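You operate a simulated robot arm through the tools that you are given. There is no shell and no other tool.

Carry out the task below with a simulated robot arm. There is one attempt and no reset: what you move stays moved.

JOB
Measure the depth and make up that height on the wedge mount.
Fine: depth gauge rod down till it stops; tallest chock not over the reading on the pad; wind the display to the remainder; rod up again. Where these are worked on the way, their far stop is far enough and under half their travel is too little: depth gauge rod.

Only the result counts: the job must be done as asked and must still hold three seconds after the hand-in. Knocking over, shifting, dropping, spilling or breaking anything else fails it.

ROBOT AND FRAMES
A 7-joint arm with a two-finger parallel gripper, fixed in place. Base frame: the origin is at the foot of the arm, x ahead of it, y to its left, z up. Readings come in mm, rad, newtons and seconds.
With the tool pointing down near the work surface it reaches from about 360 to 780 mm from the base axis. Its first joint turns from -2.897 to 2.897 rad. Payload 3.91 kg.
The tool frame sits at the grasp point between the pads (the TCP): z along the fingers, y along the line on which they close. The tips reach 30 mm beyond it. The gripper opens to 110 mm. The fingers are 20 mm wide and 10 mm thick; the gripper's body (48 by 112 mm) begins 55 mm behind the TCP.
Orientation is that of the tool frame in the base frame, as [roll, pitch, yaw] about the fixed x, y, z axes, in that order (R = Rz(yaw) Ry(pitch) Rx(roll)). With the fingers straight down and closing along the base's y, the tool's x points along the base's -x, its y along +y and its z along -z.

CONTROLS
- The arm moves only by the tool arm_command. Its argument "series" is a list of rows, each a list of 3 entries, a list of its own where there are three numbers: the gripper command, from -1 (fully open) to 1 (shut), values between in proportion, then the shift along the tool's x, y, z in units of 50 mm (1.0 is 50 mm), then the turn, a rotation vector about the tool's x, y, z in units of 5 degrees (1.0 is 5 degrees). In form: [[hand, [tx, ty, tz], [ax, ay, az]], ...]. A call has 1 to 20 rows; each row shifts and turns the commanded pose from where the row before left it, along the tool's axes as they then stand. A call with a number of a shift or a turn outside -1 to 1 is refused whole. A row lasts 0.2 s, in which the tool goes at most 50 mm and 0.15 rad; a call with a longer step from one row to the next is refused whole, and so is a gripper value outside its range. A pose out of reach is approached as far as the arm can. The call stops where the force on the tool passes 40 N (or 10 N more than at its start, if that is more) or the arm is blocked; 0.2 s more then pass. Each finger travels about 153 mm/s and halts on what it meets, pressing with about 24 N; the grip force reading is that of the motor and also rises with nothing between the fingers. The clock runs only during rows and for 0.2 s after the last one: add rows that do not move to give the fingers time. It gives the time, the measured TCP pose, the force on the tool (base axes), the opening and the grip force at its end, in the units of the frame above (readings bear some noise), with the torque about the TCP (base axes, N m) and any sound that the robot's microphone picked up.
- Cameras (640 x 400 px; columns grow to the right, rows downward): "scene" is fixed at [49.5, 650.2, 1553.6]; the picture's right is [-0.65, -0.76, 0.00], its down [-0.65, 0.56, -0.51] and it looks along [0.39, -0.33, -0.86] (base axes); focal length 274 px, centre (320, 200). "wrist" rides on the gripper at [77, 7, -114] in the tool frame; the picture's right is [-0.09, 1.00, 0.00], its down [-0.80, -0.07, -0.59] and it looks along [-0.59, -0.05, 0.80] (tool axes); focal length 270 px, centre (320, 200). There is no depth. A picture from a camera that has moved, and an enlarged one, comes with that camera's place and axes in the base frame and with its lens.
- get_image(camera): a new picture of that camera. The clock stands still meanwhile.
- lift_body(by): slides the trunk up (or, below 0, down) by that many mm; the arm rides with it, the base frame stays. It gives what a move gives, with no picture.
- inspect(camera, box): a new picture of the part [left, top, right, bottom] of that camera's present view, enlarged. The clock stands still meanwhile.
- sign_off(): hands the job in; it is judged then, once.

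Places have to be worked out from the pictures, the camera data and where the tool is seen. Open the gripper and draw the arm clear of the work before you hand the job in, unless the task says otherwise.

The tools are called after "Request:" as a command line: name --argument value ..., lists and objects as JSON in quotes. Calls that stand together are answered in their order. arm_command: Moves the arm, as the interface text tells. Its arguments: {"type":"object","properties":{"series":{"type":"array","items":{"type":"array"}}},"required":["series"]} The other tools are called the same way: lift_body (by) slides the trunk up or down; get_image (camera) takes a picture; inspect (camera, box) takes an enlarged picture of a part of a camera's view; sign_off () hands the job in.

At the start:

```text
t: 0.0
position: [255.9, 337.6, 1238.3]
tool_rot: [3.141, -0.001, 3.141]
force: [-0.5, 1.0, -0.3]
torque: [-0.01, 0.01, 0.02]
opening: 110.0
gripper_force: 0.1
trunk travel left (down, up): [-550.0, 60.0]
```

scene: 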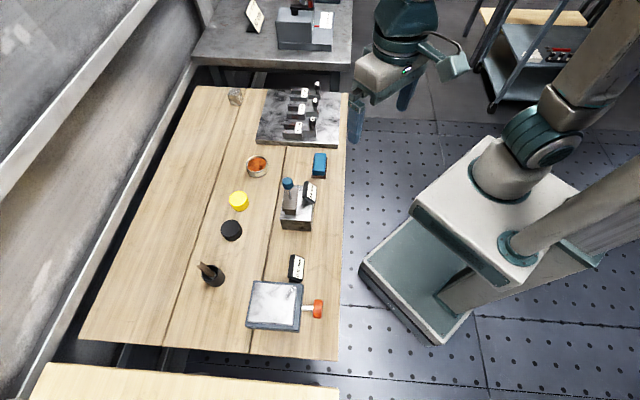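
wrist: 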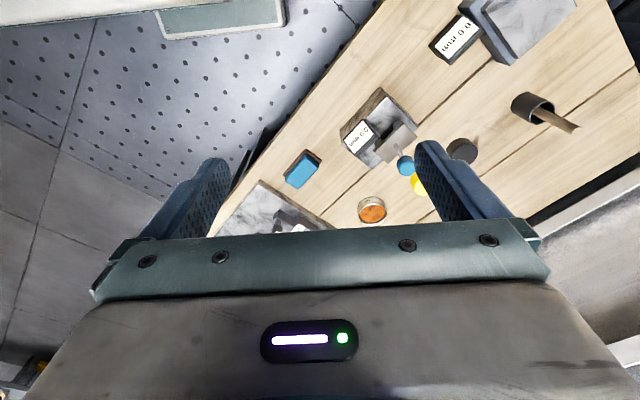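

I start with enlarged views of the bench to identify the depth gauge, the chocks, the pad/wedge mount and the displays.

Request:
inspect --camera "scene" --box '[240, 80, 350, 150]'

Request:
inspect --camera "scene" --box '[260, 145, 350, 240]'

Request:
inspect --camera "scene" --box '[230, 245, 340, 340]'

Request:
inspect --camera "scene" --box '[190, 140, 280, 300]'

Request:
inspect --camera "scene" --box '[230, 0, 350, 60]'

```text
5.71 times, centred on (295, 115) of scene
camera zoom: at [49.5, 650.2, 1553.6], right [-0.65, -0.76, 0.0], down [-0.65, 0.56, -0.51], along [0.39, -0.33, -0.86], focal length 1564 px, centre (463, 686)
```

zoom: 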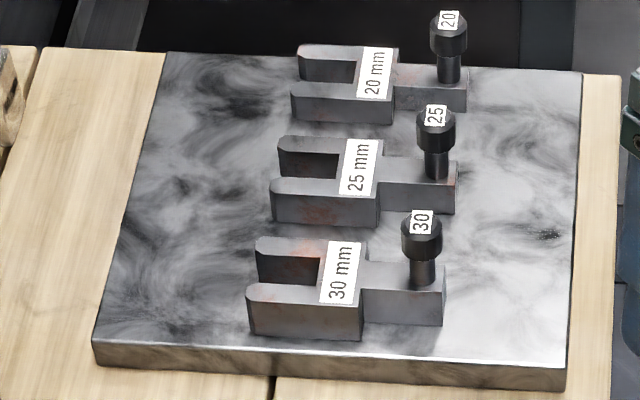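

```text
4.21 times, centred on (305, 192) of scene
camera zoom: at [49.5, 650.2, 1553.6], right [-0.65, -0.76, 0.0], down [-0.65, 0.56, -0.51], along [0.39, -0.33, -0.86], focal length 1153 px, centre (383, 232)
```

zoom: 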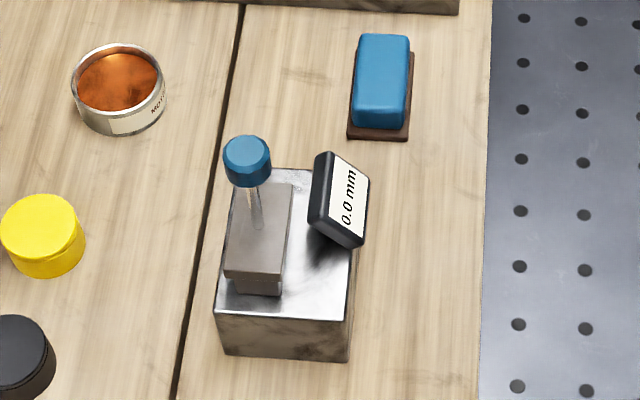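

```text
4.21 times, centred on (285, 292) of scene
camera zoom: at [49.5, 650.2, 1553.6], right [-0.65, -0.76, 0.0], down [-0.65, 0.56, -0.51], along [0.39, -0.33, -0.86], focal length 1153 px, centre (467, -190)
```

zoom: 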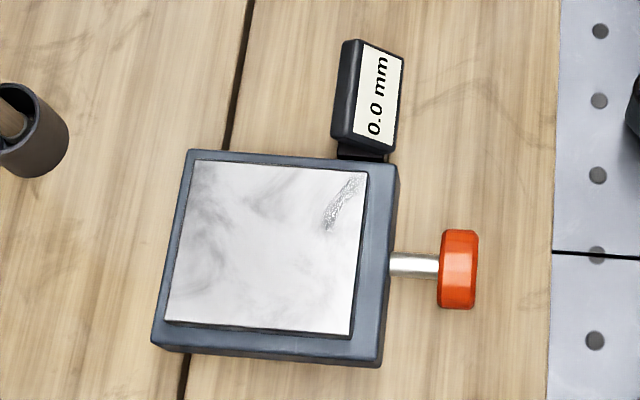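

```text
2.50 times, centred on (235, 220) of scene
camera zoom: at [49.5, 650.2, 1553.6], right [-0.65, -0.76, 0.0], down [-0.65, 0.56, -0.51], along [0.39, -0.33, -0.86], focal length 684 px, centre (532, 150)
```

zoom: 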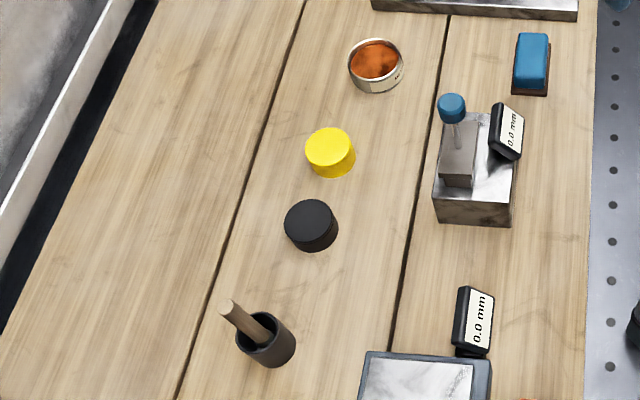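

```text
5.33 times, centred on (290, 30) of scene
camera zoom: at [49.5, 650.2, 1553.6], right [-0.65, -0.76, 0.0], down [-0.65, 0.56, -0.51], along [0.39, -0.33, -0.86], focal length 1460 px, centre (480, 1107)
```

zoom: 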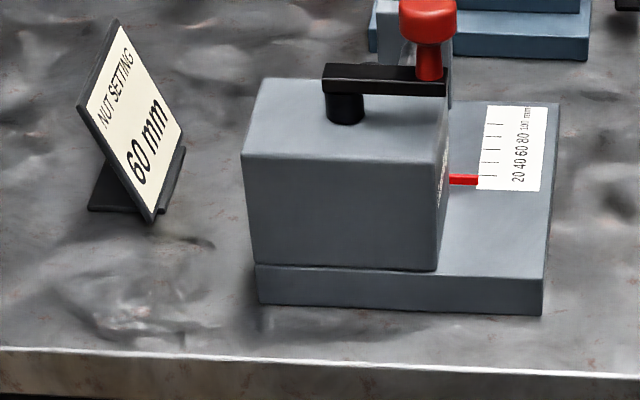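

The triangulated gauge knob is near (396, 461, 985), so the table lies near z≈840. I zoom into the wrist view to refine the places.

Request:
inspect --camera "wrist" --box '[330, 80, 480, 200]'

Request:
inspect --camera "wrist" --box '[420, 0, 620, 120]'

Request:
inspect --camera "wrist" --box '[200, 140, 420, 240]'

```text
3.33 times, centred on (405, 140) of wrist
camera zoom: at [179.4, 344.1, 1351.8], right [0.09, 1.0, 0.0], down [0.8, -0.07, 0.59], along [0.59, -0.05, -0.8], focal length 901 px, centre (37, 400)
```

zoom: 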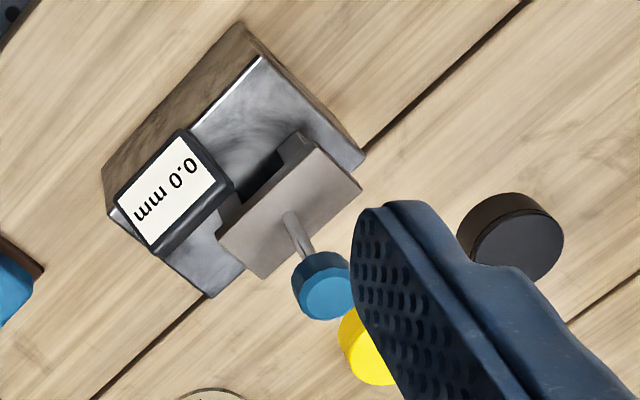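

```text
3.20 times, centred on (520, 60) of wrist
camera zoom: at [179.4, 344.1, 1351.8], right [0.09, 1.0, 0.0], down [0.8, -0.07, 0.59], along [0.59, -0.05, -0.8], focal length 865 px, centre (-320, 648)
```

zoom: 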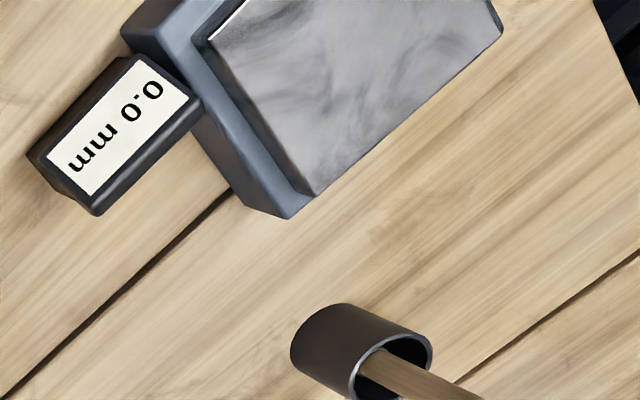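

```text
2.91 times, centred on (310, 190) of wrist
camera zoom: at [179.4, 344.1, 1351.8], right [0.09, 1.0, 0.0], down [0.8, -0.07, 0.59], along [0.59, -0.05, -0.8], focal length 786 px, centre (349, 229)
```

zoom: 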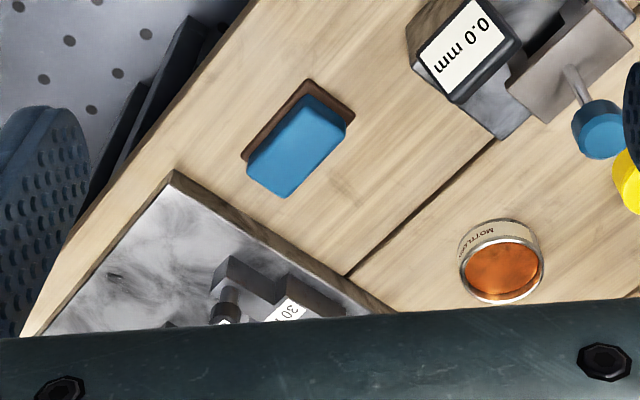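

The bench appears rotated 45° about z with respect to the base. I turn the tool by 45° so that its x points back to the robot and its y along the bench, then look again.

Request:
arm_command --series '[[-1, [0, 0, 0], [0, 0, -1]], [-1, [0, 0, 0], [0, 0, -1]], [-1, [0, 0, 0], [0, 0, -1]], [-1, [0, 0, 0], [0, 0, -1]], [-1, [0, 0, 0], [0, 0, -1]], [-1, [0, 0, 0], [0, 0, -1]], [-1, [0, 0, 0], [0, 0, -1]], [-1, [0, 0, 0], [0, 0, -1]], [-1, [0, 0, 0], [0, 0, -1]], [-1, [0, 0, 0], [0, 0, 0]]]'

Request:
get_image --camera "wrist"

Request:
get_image --camera "scene"

```text
t: 2.2
position: [255.5, 338.6, 1238.3]
tool_rot: [3.141, 0.0, -2.357]
force: [0.0, -1.0, 0.4]
torque: [-0.01, -0.01, 0.02]
opening: 110.1
gripper_force: 0.0
trunk travel left (down, up): [-550.0, 60.0]
```

```text
taken
camera wrist: at [196.9, 287.7, 1351.8], right [-0.64, 0.77, 0.0], down [0.62, 0.52, 0.59], along [0.46, 0.38, -0.8], focal length 270 px, centre (320, 200)
```

wrist: 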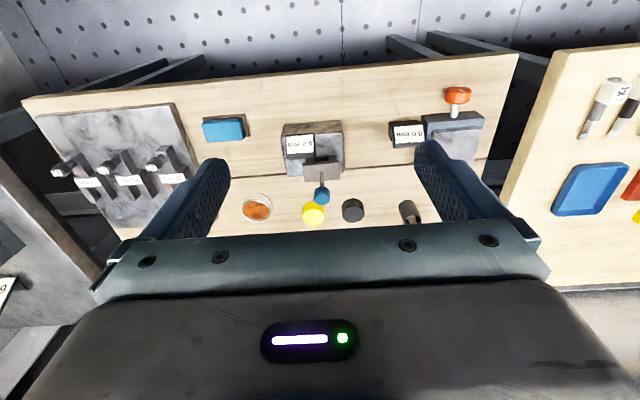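

```text
taken
```

scene: 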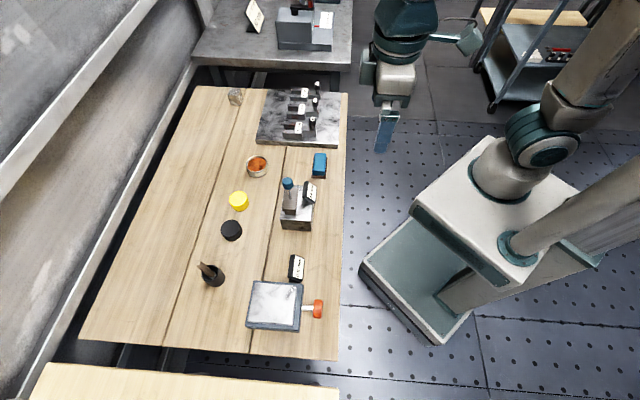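

The tool is now aligned with the bench. I move towards the gauge for a close-up, staying well above the knob.

Request:
arm_command --series '[[-1, [-0.4, -0.065, 0.69], [0, 0, 0]], [-1, [-0.4, -0.065, 0.69], [0, 0, 0]], [-1, [-0.4, -0.065, 0.69], [0, 0, 0]], [-1, [-0.4, -0.065, 0.69], [0, 0, 0]], [-1, [0, 0, 0], [0, 0, 0]]]'

Request:
get_image --camera "wrist"

Request:
get_image --camera "scene"

```text
t: 3.4
position: [321.0, 385.0, 1100.3]
tool_rot: [3.141, 0.0, -2.355]
force: [0.9, -1.1, 0.0]
torque: [-0.01, 0.01, -0.03]
opening: 110.0
gripper_force: 0.0
trunk travel left (down, up): [-550.0, 60.0]
```

```text
taken
camera wrist: at [262.3, 334.4, 1213.6], right [-0.64, 0.77, 0.0], down [0.62, 0.52, 0.59], along [0.46, 0.38, -0.8], focal length 270 px, centre (320, 200)
```

wrist: 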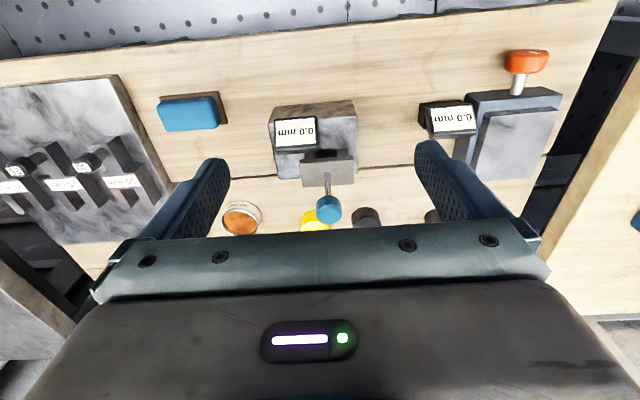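

```text
taken
```

scene: 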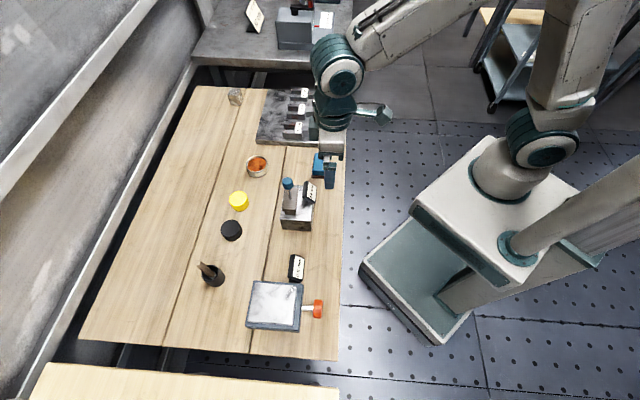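

I take enlarged close-ups of gauge, mount and chocks from this pose.

Request:
inspect --camera "wrist" --box '[260, 90, 380, 240]'

Request:
inspect --camera "wrist" --box '[410, 30, 570, 190]'

Request:
inspect --camera "wrist" --box '[0, 70, 240, 250]'

Request:
inspect --camera "scene" --box '[265, 160, 335, 240]'

```text
2.67 times, centred on (320, 165) of wrist
camera zoom: at [262.3, 334.4, 1213.6], right [-0.64, 0.77, 0.0], down [0.62, 0.52, 0.59], along [0.46, 0.38, -0.8], focal length 721 px, centre (320, 293)
```

zoom: 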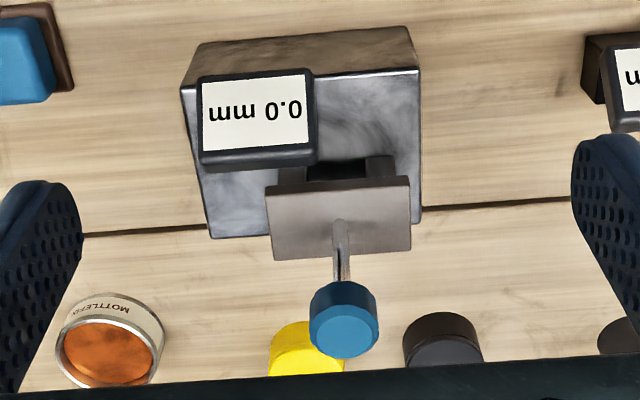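

```text
2.50 times, centred on (490, 110) of wrist
camera zoom: at [262.3, 334.4, 1213.6], right [-0.64, 0.77, 0.0], down [0.62, 0.52, 0.59], along [0.46, 0.38, -0.8], focal length 676 px, centre (-105, 425)
```

zoom: 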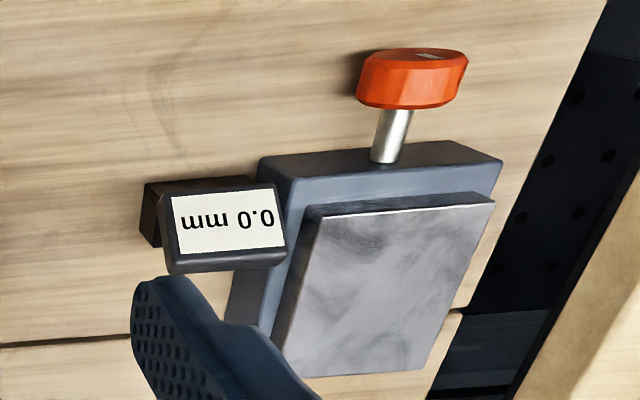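

```text
2.22 times, centred on (120, 160) of wrist
camera zoom: at [262.3, 334.4, 1213.6], right [-0.64, 0.77, 0.0], down [0.62, 0.52, 0.59], along [0.46, 0.38, -0.8], focal length 601 px, centre (764, 289)
```

zoom: 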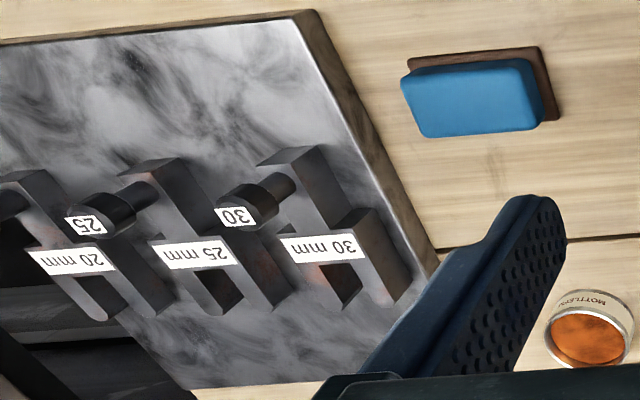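

```text
5.00 times, centred on (300, 200) of scene
camera zoom: at [49.5, 650.2, 1553.6], right [-0.65, -0.76, 0.0], down [-0.65, 0.56, -0.51], along [0.39, -0.33, -0.86], focal length 1369 px, centre (420, 200)
```

zoom: 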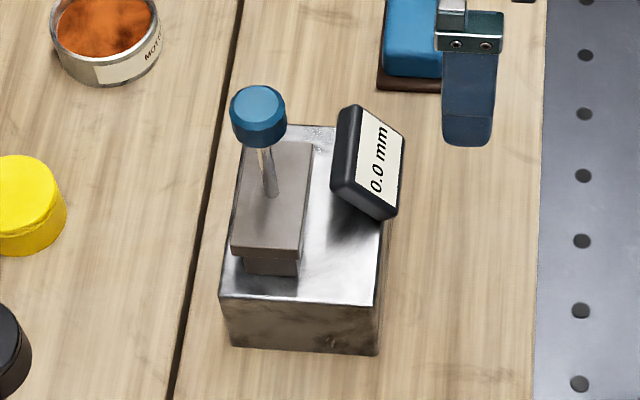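

Knob top is judged at about (398, 461, 990), beam top at about z=901. I shut the fingers and move over the knob with the tips about 20 mm above it.

Request:
arm_command --series '[[1, [-0.544, -0.003, 0], [0, 0, 0]], [1, [-0.544, -0.003, 0], [0, 0, 0]], [1, [-0.544, -0.004, 0.4], [0, 0, 0]], [1, [-0.544, -0.004, 0.4], [0, 0, 0]], [1, [0, 0, 0.4], [0, 0, 0]], [1, [0, 0, 0], [0, 0, 0]]]'

Request:
get_image --camera "wrist"

Request:
inspect --camera "scene" --box '[265, 140, 345, 240]'

```text
t: 4.8
position: [399.2, 461.9, 1040.2]
tool_rot: [-3.141, 0.001, -2.356]
force: [-0.2, -0.8, 0.3]
torque: [-0.01, -0.01, -0.01]
opening: 0.0
gripper_force: 24.2
trunk travel left (down, up): [-550.0, 60.0]
```

```text
taken
camera wrist: at [339.0, 411.5, 1154.1], right [-0.64, 0.77, 0.0], down [0.62, 0.52, 0.59], along [0.46, 0.38, -0.8], focal length 270 px, centre (320, 200)
```

wrist: 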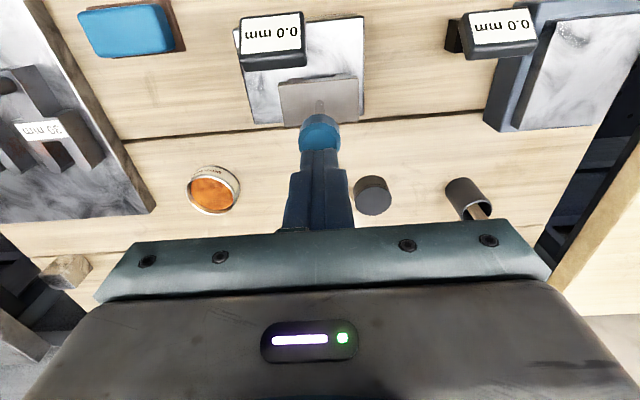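

```text
4.00 times, centred on (305, 190) of scene
camera zoom: at [49.5, 650.2, 1553.6], right [-0.65, -0.76, 0.0], down [-0.65, 0.56, -0.51], along [0.39, -0.33, -0.86], focal length 1095 px, centre (380, 240)
```

zoom: 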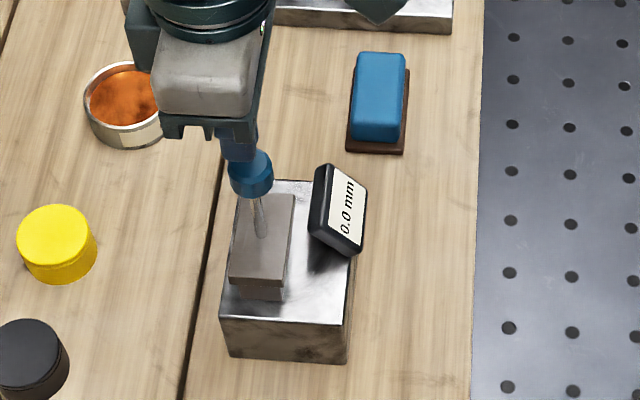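

Request:
inspect --camera "wrist" --box '[280, 80, 360, 180]'

```text
4.00 times, centred on (320, 130) of wrist
camera zoom: at [339.0, 411.5, 1154.1], right [-0.64, 0.77, 0.0], down [0.62, 0.52, 0.59], along [0.46, 0.38, -0.8], focal length 1081 px, centre (320, 480)
```

zoom: 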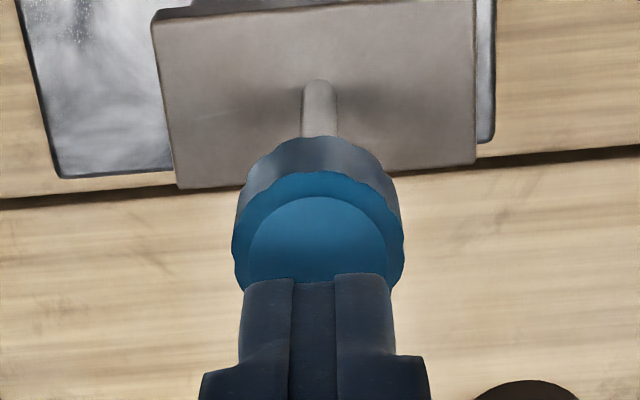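

Tips are centred over the knob within a few mm; I shift 3 mm toward the robot and start pressing down in small steps, watching force and the display.

Request:
arm_command --series '[[1, [0.06, 0, 0.1], [0, 0, 0]], [1, [0, 0, 0.1], [0, 0, 0]], [1, [0, 0, 0.1], [0, 0, 0]], [1, [0, 0, 0.08], [0, 0, 0]], [1, [0, 0, 0.08], [0, 0, 0]], [1, [0, 0, 0.08], [0, 0, 0]], [1, [0, 0, 0.08], [0, 0, 0]], [1, [0, 0, 0.08], [0, 0, 0]], [1, [0, 0, 0], [0, 0, 0]]]'

Request:
inspect --camera "scene" --box '[265, 140, 345, 240]'

```text
t: 6.8
position: [397.1, 459.0, 1005.4]
tool_rot: [3.14, 0.001, -2.356]
force: [0.7, 0.2, 0.0]
torque: [0.01, -0.01, -0.03]
opening: 0.0
gripper_force: 24.0
trunk travel left (down, up): [-550.0, 60.0]
```

```text
4.00 times, centred on (305, 190) of scene
camera zoom: at [49.5, 650.2, 1553.6], right [-0.65, -0.76, 0.0], down [-0.65, 0.56, -0.51], along [0.39, -0.33, -0.86], focal length 1095 px, centre (380, 240)
```

zoom: 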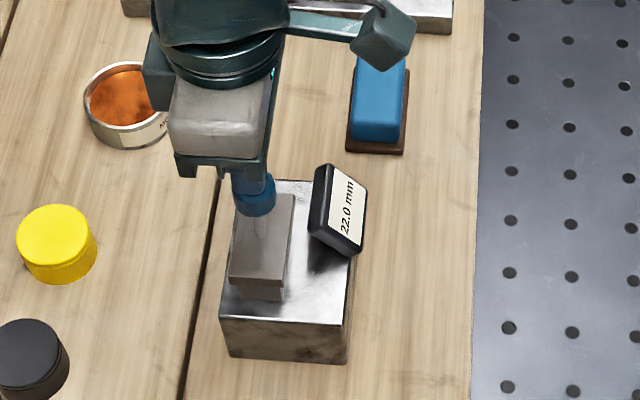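

The display shows 22.0 mm already, with no resistance; I continue down.

Request:
arm_command --series '[[1, [0, 0, 0.06], [0, 0, 0]], [1, [0, 0, 0.06], [0, 0, 0]], [1, [0, 0, 0.06], [0, 0, 0]], [1, [0, 0, 0.06], [0, 0, 0]], [1, [0, 0, 0.06], [0, 0, 0]], [1, [0, 0, 0.06], [0, 0, 0]], [1, [0, 0, 0], [0, 0, 0]]]'

Request:
inspect --camera "scene" --box '[290, 170, 330, 210]'

```text
t: 8.2
position: [397.5, 460.2, 994.0]
tool_rot: [3.14, 0.013, -2.356]
force: [-4.6, -6.8, 20.1]
torque: [-0.33, 0.32, 0.05]
opening: 0.2
gripper_force: 24.1
trunk travel left (down, up): [-550.0, 60.0]
stopped in row 7: the force on the tool passed its limit at 43 N (the readings are from after the stop); the commanded pose is now the measured one
```

```text
10.00 times, centred on (310, 190) of scene
camera zoom: at [49.5, 650.2, 1553.6], right [-0.65, -0.76, 0.0], down [-0.65, 0.56, -0.51], along [0.39, -0.33, -0.86], focal length 2738 px, centre (420, 300)
```

zoom: 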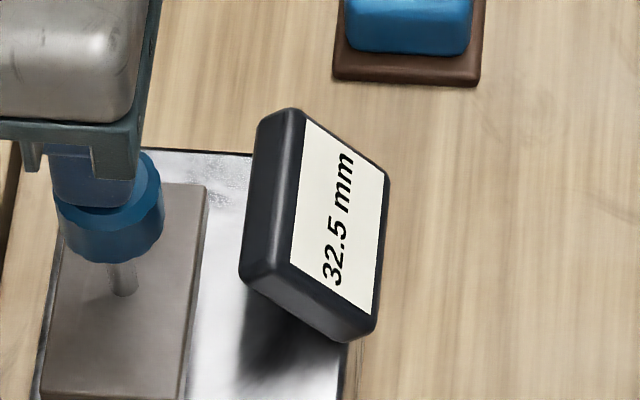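

It stopped hard with 32.5 mm on the display. I ease up slightly, check whether the reading holds, then press once more to confirm the stop.

Request:
arm_command --series '[[1, [0, 0, -0.1], [0, 0, 0]], [1, [0, 0, -0.1], [0, 0, 0]], [1, [0, 0, 0], [0, 0, 0]]]'

Request:
inspect --camera "scene" --box '[290, 170, 330, 210]'

Request:
arm_command --series '[[1, [0, 0, 0.1], [0, 0, 0]], [1, [0, 0, 0.1], [0, 0, 0]], [1, [0, 0, 0.06], [0, 0, 0]], [1, [0, 0, 0.04], [0, 0, 0]], [1, [0, 0, 0], [0, 0, 0]]]'

Request:
inspect --camera "scene" --box '[290, 170, 330, 210]'

```text
t: 9.0
position: [399.4, 461.4, 1000.3]
tool_rot: [3.141, 0.009, -2.357]
force: [-0.2, 0.2, 0.8]
torque: [0.01, 0.02, 0.0]
opening: 0.0
gripper_force: 24.4
trunk travel left (down, up): [-550.0, 60.0]
```

```text
10.00 times, centred on (310, 190) of scene
camera zoom: at [49.5, 650.2, 1553.6], right [-0.65, -0.76, 0.0], down [-0.65, 0.56, -0.51], along [0.39, -0.33, -0.86], focal length 2738 px, centre (420, 300)
```

zoom: 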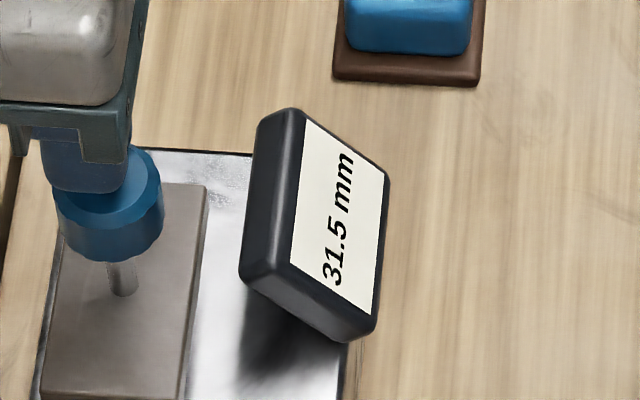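

```text
t: 9.9
position: [397.9, 461.7, 994.8]
tool_rot: [3.139, 0.023, -2.357]
force: [-4.7, -5.0, 22.6]
torque: [-0.31, 0.28, 0.02]
opening: 0.0
gripper_force: 24.2
trunk travel left (down, up): [-550.0, 60.0]
stopped in row 4: the force on the tool passed its limit at 43 N (the readings are from after the stop); the commanded pose is now the measured one
```

```text
10.00 times, centred on (310, 190) of scene
camera zoom: at [49.5, 650.2, 1553.6], right [-0.65, -0.76, 0.0], down [-0.65, 0.56, -0.51], along [0.39, -0.33, -0.86], focal length 2738 px, centre (420, 300)
```

zoom: 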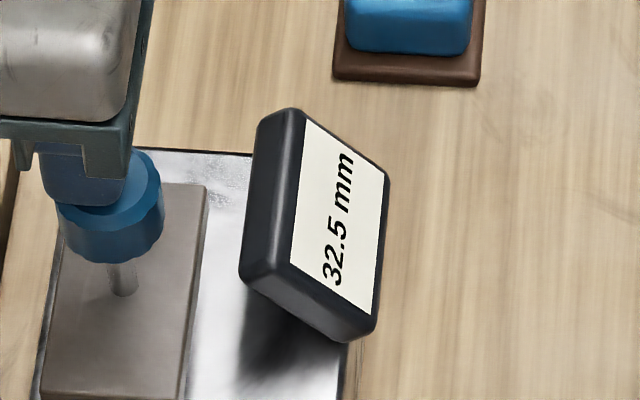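

Under load it shows 32.5, unloaded 31.5 — the stop seems springy. I'll release and press gently at several light forces to find the true reading.

Request:
arm_command --series '[[1, [0, 0, -0.1], [0, 0, 0]], [1, [0, 0, -0.1], [0, 0, 0]], [1, [0, 0, 0], [0, 0, 0]], [1, [0, 0, 0], [0, 0, 0]], [1, [0, 0, 0], [0, 0, 0]]]'

Request:
inspect --camera "scene" --box '[290, 170, 330, 210]'

Request:
arm_command --series '[[1, [0, 0, 0.04], [0, 0, 0]], [1, [0, 0, 0.03], [0, 0, 0]], [1, [0, 0, 0], [0, 0, 0]]]'

Request:
inspect --camera "scene" --box '[290, 170, 330, 210]'

Request:
arm_command --series '[[1, [0, 0, 0.03], [0, 0, 0]], [1, [0, 0, 0], [0, 0, 0]]]'

Request:
inspect --camera "scene" --box '[290, 170, 330, 210]'

```text
t: 11.2
position: [399.7, 463.7, 1001.6]
tool_rot: [3.141, 0.017, -2.357]
force: [0.2, 0.4, -0.1]
torque: [0.02, -0.01, 0.01]
opening: 0.1
gripper_force: 24.1
trunk travel left (down, up): [-550.0, 60.0]
```

```text
10.00 times, centred on (310, 190) of scene
camera zoom: at [49.5, 650.2, 1553.6], right [-0.65, -0.76, 0.0], down [-0.65, 0.56, -0.51], along [0.39, -0.33, -0.86], focal length 2738 px, centre (420, 300)
```

zoom: 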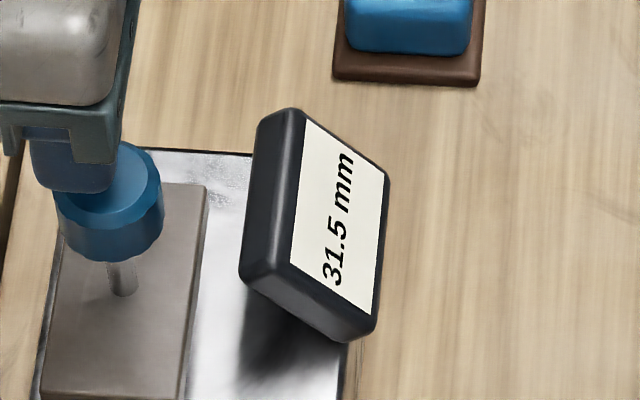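

```text
t: 11.9
position: [400.2, 463.8, 998.0]
tool_rot: [3.14, 0.019, -2.355]
force: [-0.7, -0.7, 0.2]
torque: [-0.03, 0.0, -0.06]
opening: 0.0
gripper_force: 23.8
trunk travel left (down, up): [-550.0, 60.0]
```

```text
10.00 times, centred on (310, 190) of scene
camera zoom: at [49.5, 650.2, 1553.6], right [-0.65, -0.76, 0.0], down [-0.65, 0.56, -0.51], along [0.39, -0.33, -0.86], focal length 2738 px, centre (420, 300)
```

zoom: 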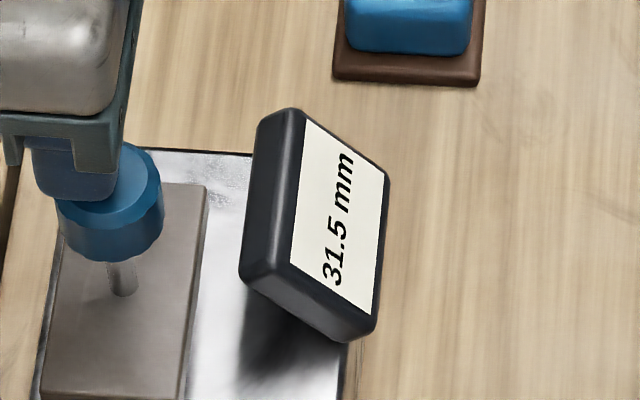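

```text
t: 12.6
position: [398.3, 462.4, 996.2]
tool_rot: [3.14, 0.017, -2.357]
force: [0.1, 0.2, 0.1]
torque: [-0.01, 0.01, 0.0]
opening: 0.2
gripper_force: 24.9
trunk travel left (down, up): [-550.0, 60.0]
```

```text
10.00 times, centred on (310, 190) of scene
camera zoom: at [49.5, 650.2, 1553.6], right [-0.65, -0.76, 0.0], down [-0.65, 0.56, -0.51], along [0.39, -0.33, -0.86], focal length 2738 px, centre (420, 300)
```

zoom: 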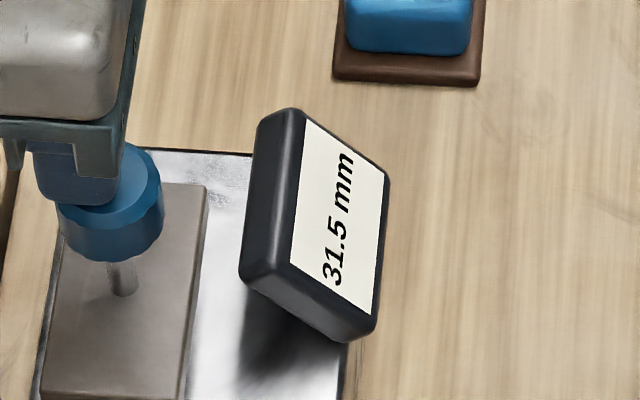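

Request:
arm_command --series '[[1, [0, 0, 0.015], [0, 0, 0]], [1, [0, 0, 0], [0, 0, 0]]]'

Request:
inspect --camera "scene" --box '[290, 170, 330, 210]'

Request:
arm_command --series '[[1, [0, 0, 0.015], [0, 0, 0]], [1, [0, 0, 0], [0, 0, 0]]]'

Request:
inspect --camera "scene" --box '[290, 170, 330, 210]'

Request:
arm_command --series '[[1, [0, 0, 0.015], [0, 0, 0]], [1, [0, 0, 0], [0, 0, 0]]]'

Request:
inspect --camera "scene" --box '[290, 170, 330, 210]'

```text
t: 13.2
position: [400.3, 463.8, 995.9]
tool_rot: [3.138, 0.017, -2.355]
force: [0.6, 1.2, 0.9]
torque: [-0.01, -0.05, -0.01]
opening: 0.1
gripper_force: 24.0
trunk travel left (down, up): [-550.0, 60.0]
```

```text
10.00 times, centred on (310, 190) of scene
camera zoom: at [49.5, 650.2, 1553.6], right [-0.65, -0.76, 0.0], down [-0.65, 0.56, -0.51], along [0.39, -0.33, -0.86], focal length 2738 px, centre (420, 300)
```

zoom: 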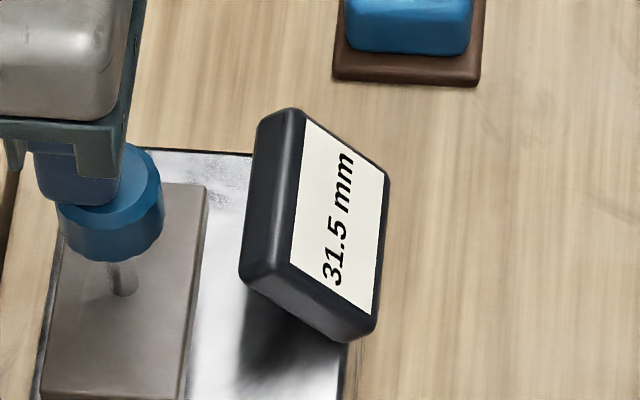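

```text
t: 13.8
position: [399.8, 462.6, 994.8]
tool_rot: [3.14, 0.019, -2.354]
force: [-1.6, -0.3, 5.7]
torque: [-0.07, 0.09, -0.02]
opening: 0.0
gripper_force: 24.0
trunk travel left (down, up): [-550.0, 60.0]
```

```text
10.00 times, centred on (310, 190) of scene
camera zoom: at [49.5, 650.2, 1553.6], right [-0.65, -0.76, 0.0], down [-0.65, 0.56, -0.51], along [0.39, -0.33, -0.86], focal length 2738 px, centre (420, 300)
```

zoom: 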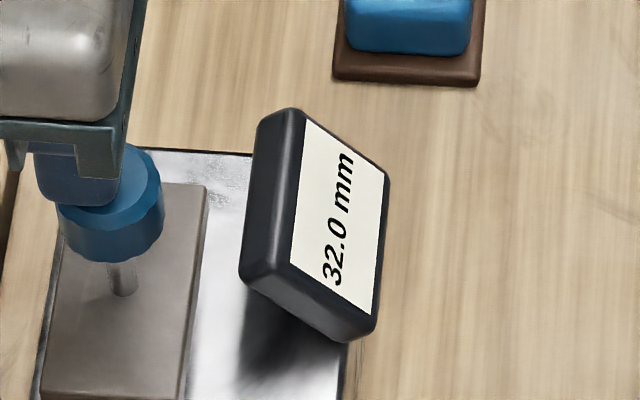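

```text
t: 14.3
position: [399.4, 462.0, 995.2]
tool_rot: [3.14, 0.02, -2.356]
force: [-1.2, 1.6, 12.8]
torque: [-0.05, 0.1, -0.01]
opening: 0.1
gripper_force: 24.0
trunk travel left (down, up): [-550.0, 60.0]
```

```text
10.00 times, centred on (310, 190) of scene
camera zoom: at [49.5, 650.2, 1553.6], right [-0.65, -0.76, 0.0], down [-0.65, 0.56, -0.51], along [0.39, -0.33, -0.86], focal length 2738 px, centre (420, 300)
```

zoom: 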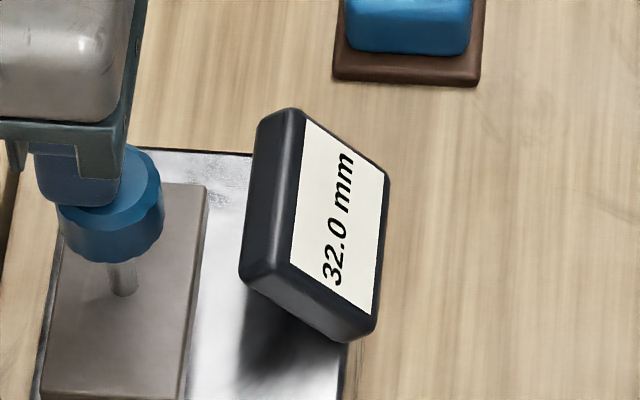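

At 6–13 N it reads 32.0, at 20 N 32.5. I ease off from this gentle load and look, then approach again in very fine steps to locate the true stop.

Request:
arm_command --series '[[1, [0, 0, -0.015], [0, 0, 0]], [1, [0, 0, 0], [0, 0, 0]]]'

Request:
inspect --camera "scene" --box '[290, 170, 330, 210]'

Request:
arm_command --series '[[1, [0, 0, -0.015], [0, 0, 0]], [1, [0, 0, 0], [0, 0, 0]]]'

Request:
inspect --camera "scene" --box '[290, 170, 330, 210]'

Request:
arm_command --series '[[1, [0, 0, -0.015], [0, 0, 0]], [1, [0, 0, 0], [0, 0, 0]]]'

Request:
inspect --camera "scene" --box '[290, 170, 330, 210]'

Request:
arm_command --series '[[1, [0, 0, -0.03], [0, 0, 0]], [1, [0, 0, 0], [0, 0, 0]]]'

Request:
inspect --camera "scene" --box '[290, 170, 330, 210]'

```text
t: 14.9
position: [399.4, 462.6, 995.8]
tool_rot: [3.139, 0.018, -2.357]
force: [-0.2, 3.6, 12.3]
torque: [0.02, 0.09, 0.02]
opening: 0.2
gripper_force: 24.0
trunk travel left (down, up): [-550.0, 60.0]
```

```text
10.00 times, centred on (310, 190) of scene
camera zoom: at [49.5, 650.2, 1553.6], right [-0.65, -0.76, 0.0], down [-0.65, 0.56, -0.51], along [0.39, -0.33, -0.86], focal length 2738 px, centre (420, 300)
```

zoom: 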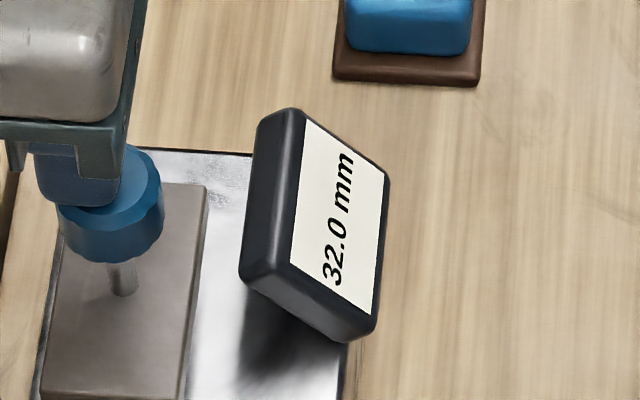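

```text
t: 15.6
position: [400.2, 462.6, 995.4]
tool_rot: [3.141, 0.018, -2.358]
force: [-2.3, 3.3, 8.6]
torque: [0.06, 0.12, -0.04]
opening: 0.0
gripper_force: 23.8
trunk travel left (down, up): [-550.0, 60.0]
```

```text
10.00 times, centred on (310, 190) of scene
camera zoom: at [49.5, 650.2, 1553.6], right [-0.65, -0.76, 0.0], down [-0.65, 0.56, -0.51], along [0.39, -0.33, -0.86], focal length 2738 px, centre (420, 300)
```

zoom: 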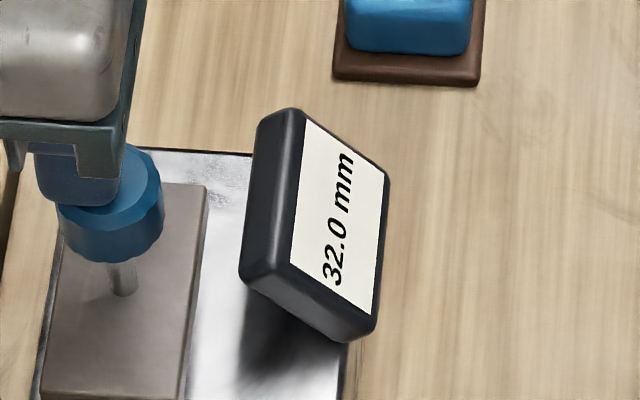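

```text
t: 16.1
position: [402.0, 462.2, 995.2]
tool_rot: [3.14, 0.015, -2.358]
force: [0.1, 0.0, 1.7]
torque: [-0.01, 0.03, -0.02]
opening: 0.0
gripper_force: 24.0
trunk travel left (down, up): [-550.0, 60.0]
```

```text
10.00 times, centred on (310, 190) of scene
camera zoom: at [49.5, 650.2, 1553.6], right [-0.65, -0.76, 0.0], down [-0.65, 0.56, -0.51], along [0.39, -0.33, -0.86], focal length 2738 px, centre (420, 300)
```

zoom: 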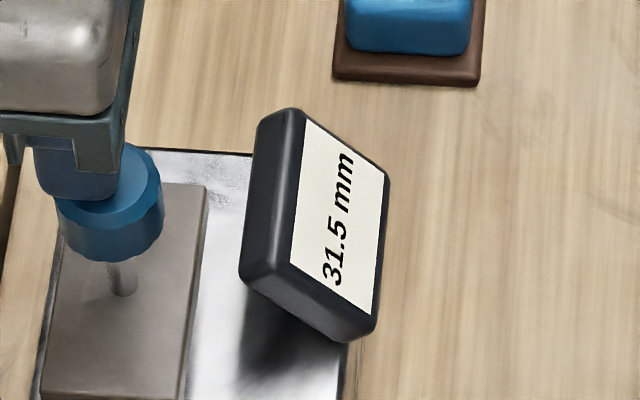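

```text
t: 16.8
position: [400.2, 462.6, 998.2]
tool_rot: [3.138, 0.016, -2.357]
force: [-0.8, -0.1, -1.1]
torque: [-0.02, -0.02, 0.01]
opening: 0.1
gripper_force: 23.7
trunk travel left (down, up): [-550.0, 60.0]
```

```text
10.00 times, centred on (310, 190) of scene
camera zoom: at [49.5, 650.2, 1553.6], right [-0.65, -0.76, 0.0], down [-0.65, 0.56, -0.51], along [0.39, -0.33, -0.86], focal length 2738 px, centre (420, 300)
```

zoom: 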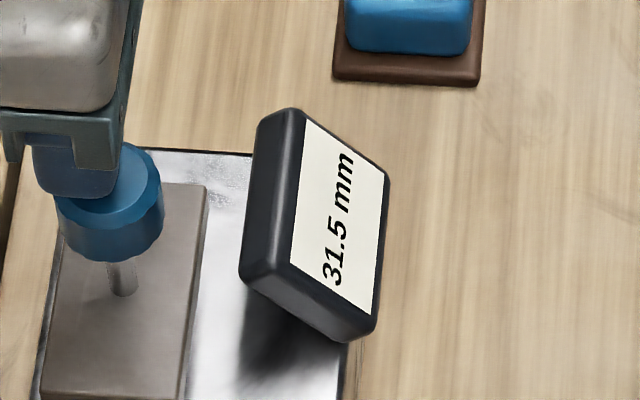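

Even in light contact it reads 31.5, so the depth is 31.5 mm: chock 30 mm and remainder 1.5 mm. I lift off (rod left down for now), straighten the tool and travel to view the chock tray.

Request:
arm_command --series '[[1, [0, 0, -0.6], [0, 0.18, 0]], [0, [0, 0, -0.7], [0, 0, 0]], [-0.5, [0, 0, -0.7], [0, 0, 0]], [-1, [0.4, -0.85, 0], [0, 0, 0]], [-1, [0.4, -0.85, 0], [0, 0, 0]], [-1, [0.4, -0.85, 0], [0, 0, 0]], [-1, [0.4, -0.85, 0], [0, 0, 0]], [-1, [0.4, -0.85, 0], [0, 0, 0]], [-1, [0.4, -0.85, 0], [0, 0, 0]], [-1, [0.4, -0.85, 0], [0, 0, 0]], [-1, [0, -0.85, 0], [0, 0, 0]], [-1, [0, 0, 0], [0, 0, 0]], [-1, [0, 0, 0], [0, 0, 0]]]'

Request:
get_image --camera "wrist"

Request:
get_image --camera "scene"

```text
t: 19.6
position: [543.2, 123.8, 1096.5]
tool_rot: [-3.142, 0.002, -2.356]
force: [0.7, 0.9, -0.2]
torque: [-0.02, 0.01, -0.03]
opening: 110.2
gripper_force: 0.0
trunk travel left (down, up): [-550.0, 60.0]
```

```text
taken
camera wrist: at [484.6, 73.0, 1211.1], right [-0.64, 0.77, 0.0], down [0.62, 0.51, 0.6], along [0.46, 0.38, -0.8], focal length 270 px, centre (320, 200)
```

wrist: 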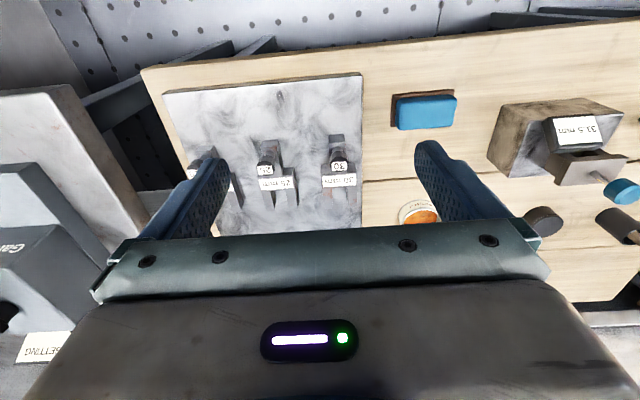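

```text
taken
```

scene: 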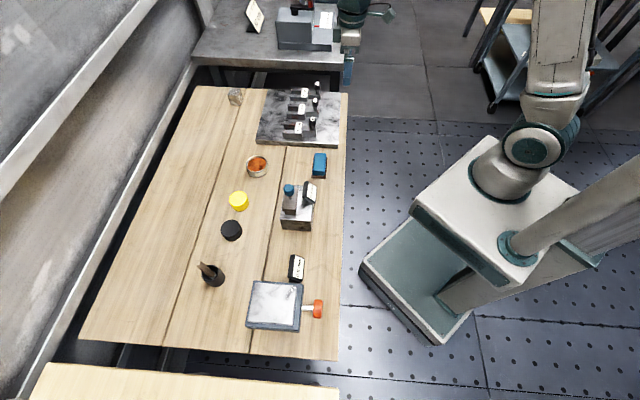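

Request:
inspect --camera "wrist" --box '[240, 90, 400, 220]'

Request:
inspect --camera "scene" --box '[275, 80, 335, 145]'

```text
3.08 times, centred on (320, 155) of wrist
camera zoom: at [484.6, 73.0, 1211.1], right [-0.64, 0.77, 0.0], down [0.62, 0.51, 0.6], along [0.46, 0.38, -0.8], focal length 832 px, centre (320, 338)
```

zoom: 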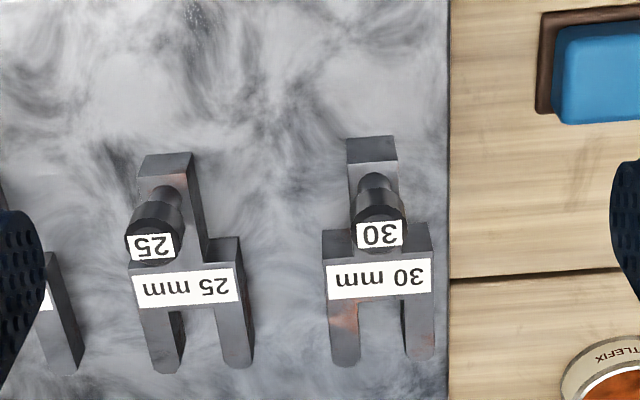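

```text
6.15 times, centred on (305, 112) of scene
camera zoom: at [49.5, 650.2, 1553.6], right [-0.65, -0.76, 0.0], down [-0.65, 0.56, -0.51], along [0.39, -0.33, -0.86], focal length 1685 px, centre (412, 738)
```

zoom: 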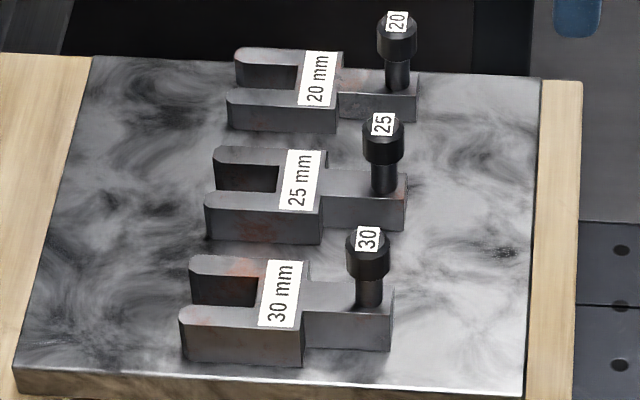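

Handle knob of chock 30 is judged near (604, 208, 895) and its label/body centre near (641, 244, 849). I go above the body with the tips still higher than the knob, to verify before grasping the body.

Request:
arm_command --series '[[-0.36, [-0.6165, 0.063, 0.3], [0, 0, 0]], [-0.36, [-0.6165, 0.063, 0.5], [0, 0, 0]], [-0.36, [-0.6165, 0.063, 0.5], [0, 0, 0]], [-0.36, [-0.6165, 0.063, 0.5], [0, 0, 0]], [-0.36, [-0.6165, 0.063, 0.5], [0, 0, 0]], [-0.36, [0, 0, 0.4], [0, 0, 0]], [-0.36, [0, 0, 0], [0, 0, 0]]]'

Request:
get_image --camera "wrist"

Request:
inspect --camera "scene" --box '[255, 70, 345, 150]'

```text
t: 21.1
position: [639.6, 242.2, 962.5]
tool_rot: [3.141, 0.002, -2.355]
force: [-0.2, 0.3, 0.0]
torque: [0.02, 0.02, 0.01]
opening: 74.8
gripper_force: 0.1
trunk travel left (down, up): [-550.0, 60.0]
```

```text
taken
camera wrist: at [580.6, 192.4, 1076.2], right [-0.64, 0.77, 0.0], down [0.62, 0.51, 0.6], along [0.46, 0.38, -0.8], focal length 270 px, centre (320, 200)
```

wrist: 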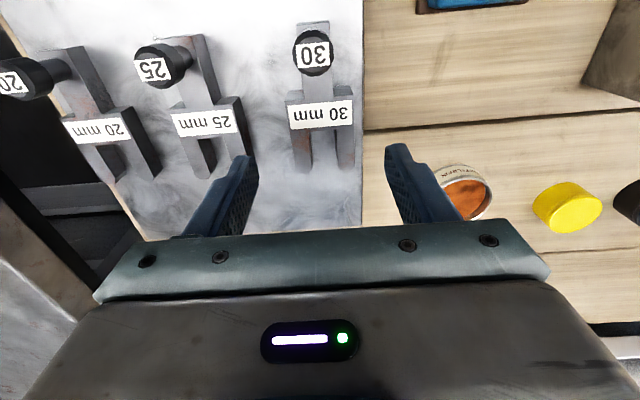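

```text
5.00 times, centred on (300, 110) of scene
camera zoom: at [49.5, 650.2, 1553.6], right [-0.65, -0.76, 0.0], down [-0.65, 0.56, -0.51], along [0.39, -0.33, -0.86], focal length 1369 px, centre (420, 650)
```

zoom: 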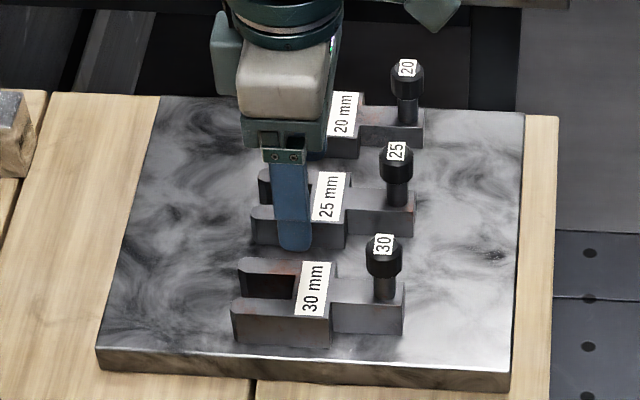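

The tool is aligned over the chock body (within ~2 mm). I descend to tips about 8 mm above the tray in stages.

Request:
arm_command --series '[[-0.36, [0, 0, 0.5], [0, 0, 0]], [-0.36, [0, 0, 0.5], [0, 0, 0]], [-0.36, [0, 0, 0.4], [0, 0, 0]], [-0.36, [0, 0, 0], [0, 0, 0]]]'

Request:
get_image --camera "wrist"

Request:
inspect --camera "scene" --box '[255, 70, 345, 150]'

```text
t: 22.1
position: [637.1, 242.5, 893.6]
tool_rot: [3.138, 0.002, -2.358]
force: [0.1, 0.8, -0.6]
torque: [-0.07, 0.03, 0.0]
opening: 74.7
gripper_force: 0.2
trunk travel left (down, up): [-550.0, 60.0]
```

```text
taken
camera wrist: at [579.2, 192.7, 1006.3], right [-0.64, 0.77, 0.0], down [0.62, 0.51, 0.6], along [0.46, 0.38, -0.8], focal length 270 px, centre (320, 200)
```

wrist: 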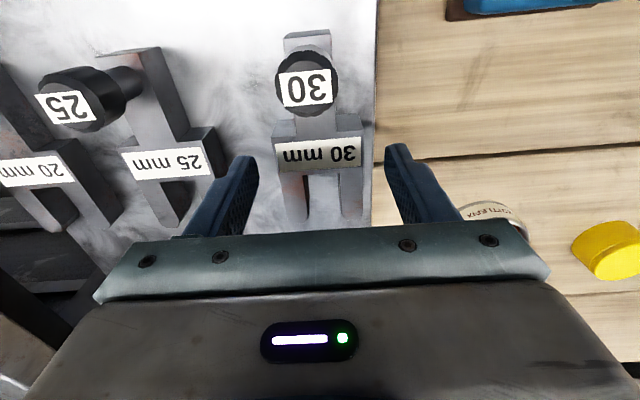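

```text
5.00 times, centred on (300, 110) of scene
camera zoom: at [49.5, 650.2, 1553.6], right [-0.65, -0.76, 0.0], down [-0.65, 0.56, -0.51], along [0.39, -0.33, -0.86], focal length 1369 px, centre (420, 650)
```

zoom: 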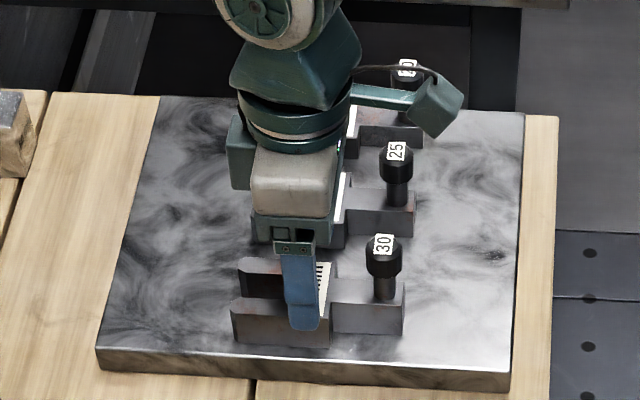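

Chock top comes out at z≈852, tray at ≈822, and the body is centred. I descend the last 35 mm and close on the body.

Request:
arm_command --series '[[-0.36, [0, -0.02, 0.35], [0, 0, 0]], [-0.36, [0, 0, 0.2], [0, 0, 0]], [-0.36, [0, 0, 0.15], [0, 0, 0]], [-0.36, [0, 0, 0], [0, 0, 0]], [0.0, [0, 0, 0], [0, 0, 0]], [0.2, [0, 0, 0], [0, 0, 0]], [0.4, [0, 0, 0], [0, 0, 0]], [1, [0, 0, 0], [0, 0, 0]], [1, [0, 0, 0], [0, 0, 0]], [1, [0, 0, 0], [0, 0, 0]]]'

Request:
get_image --camera "wrist"

Request:
inspect --camera "scene" --box '[255, 70, 345, 150]'

```text
t: 24.4
position: [640.0, 242.4, 856.8]
tool_rot: [3.139, 0.002, -2.356]
force: [-0.6, -0.7, -0.9]
torque: [0.04, -0.23, -0.01]
opening: 56.0
gripper_force: 24.0
trunk travel left (down, up): [-550.0, 60.0]
```

```text
taken
camera wrist: at [580.2, 192.6, 970.8], right [-0.64, 0.77, 0.0], down [0.62, 0.51, 0.6], along [0.46, 0.38, -0.8], focal length 270 px, centre (320, 200)
```

wrist: 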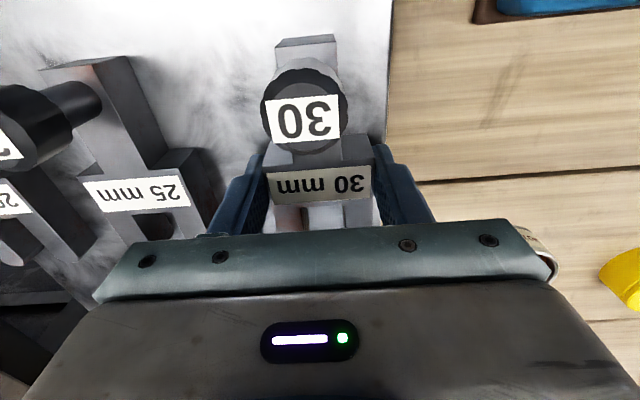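

```text
5.00 times, centred on (300, 110) of scene
camera zoom: at [49.5, 650.2, 1553.6], right [-0.65, -0.76, 0.0], down [-0.65, 0.56, -0.51], along [0.39, -0.33, -0.86], focal length 1369 px, centre (420, 650)
```

zoom: 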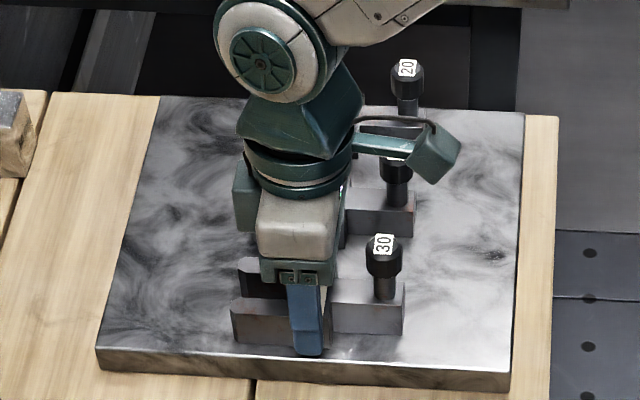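

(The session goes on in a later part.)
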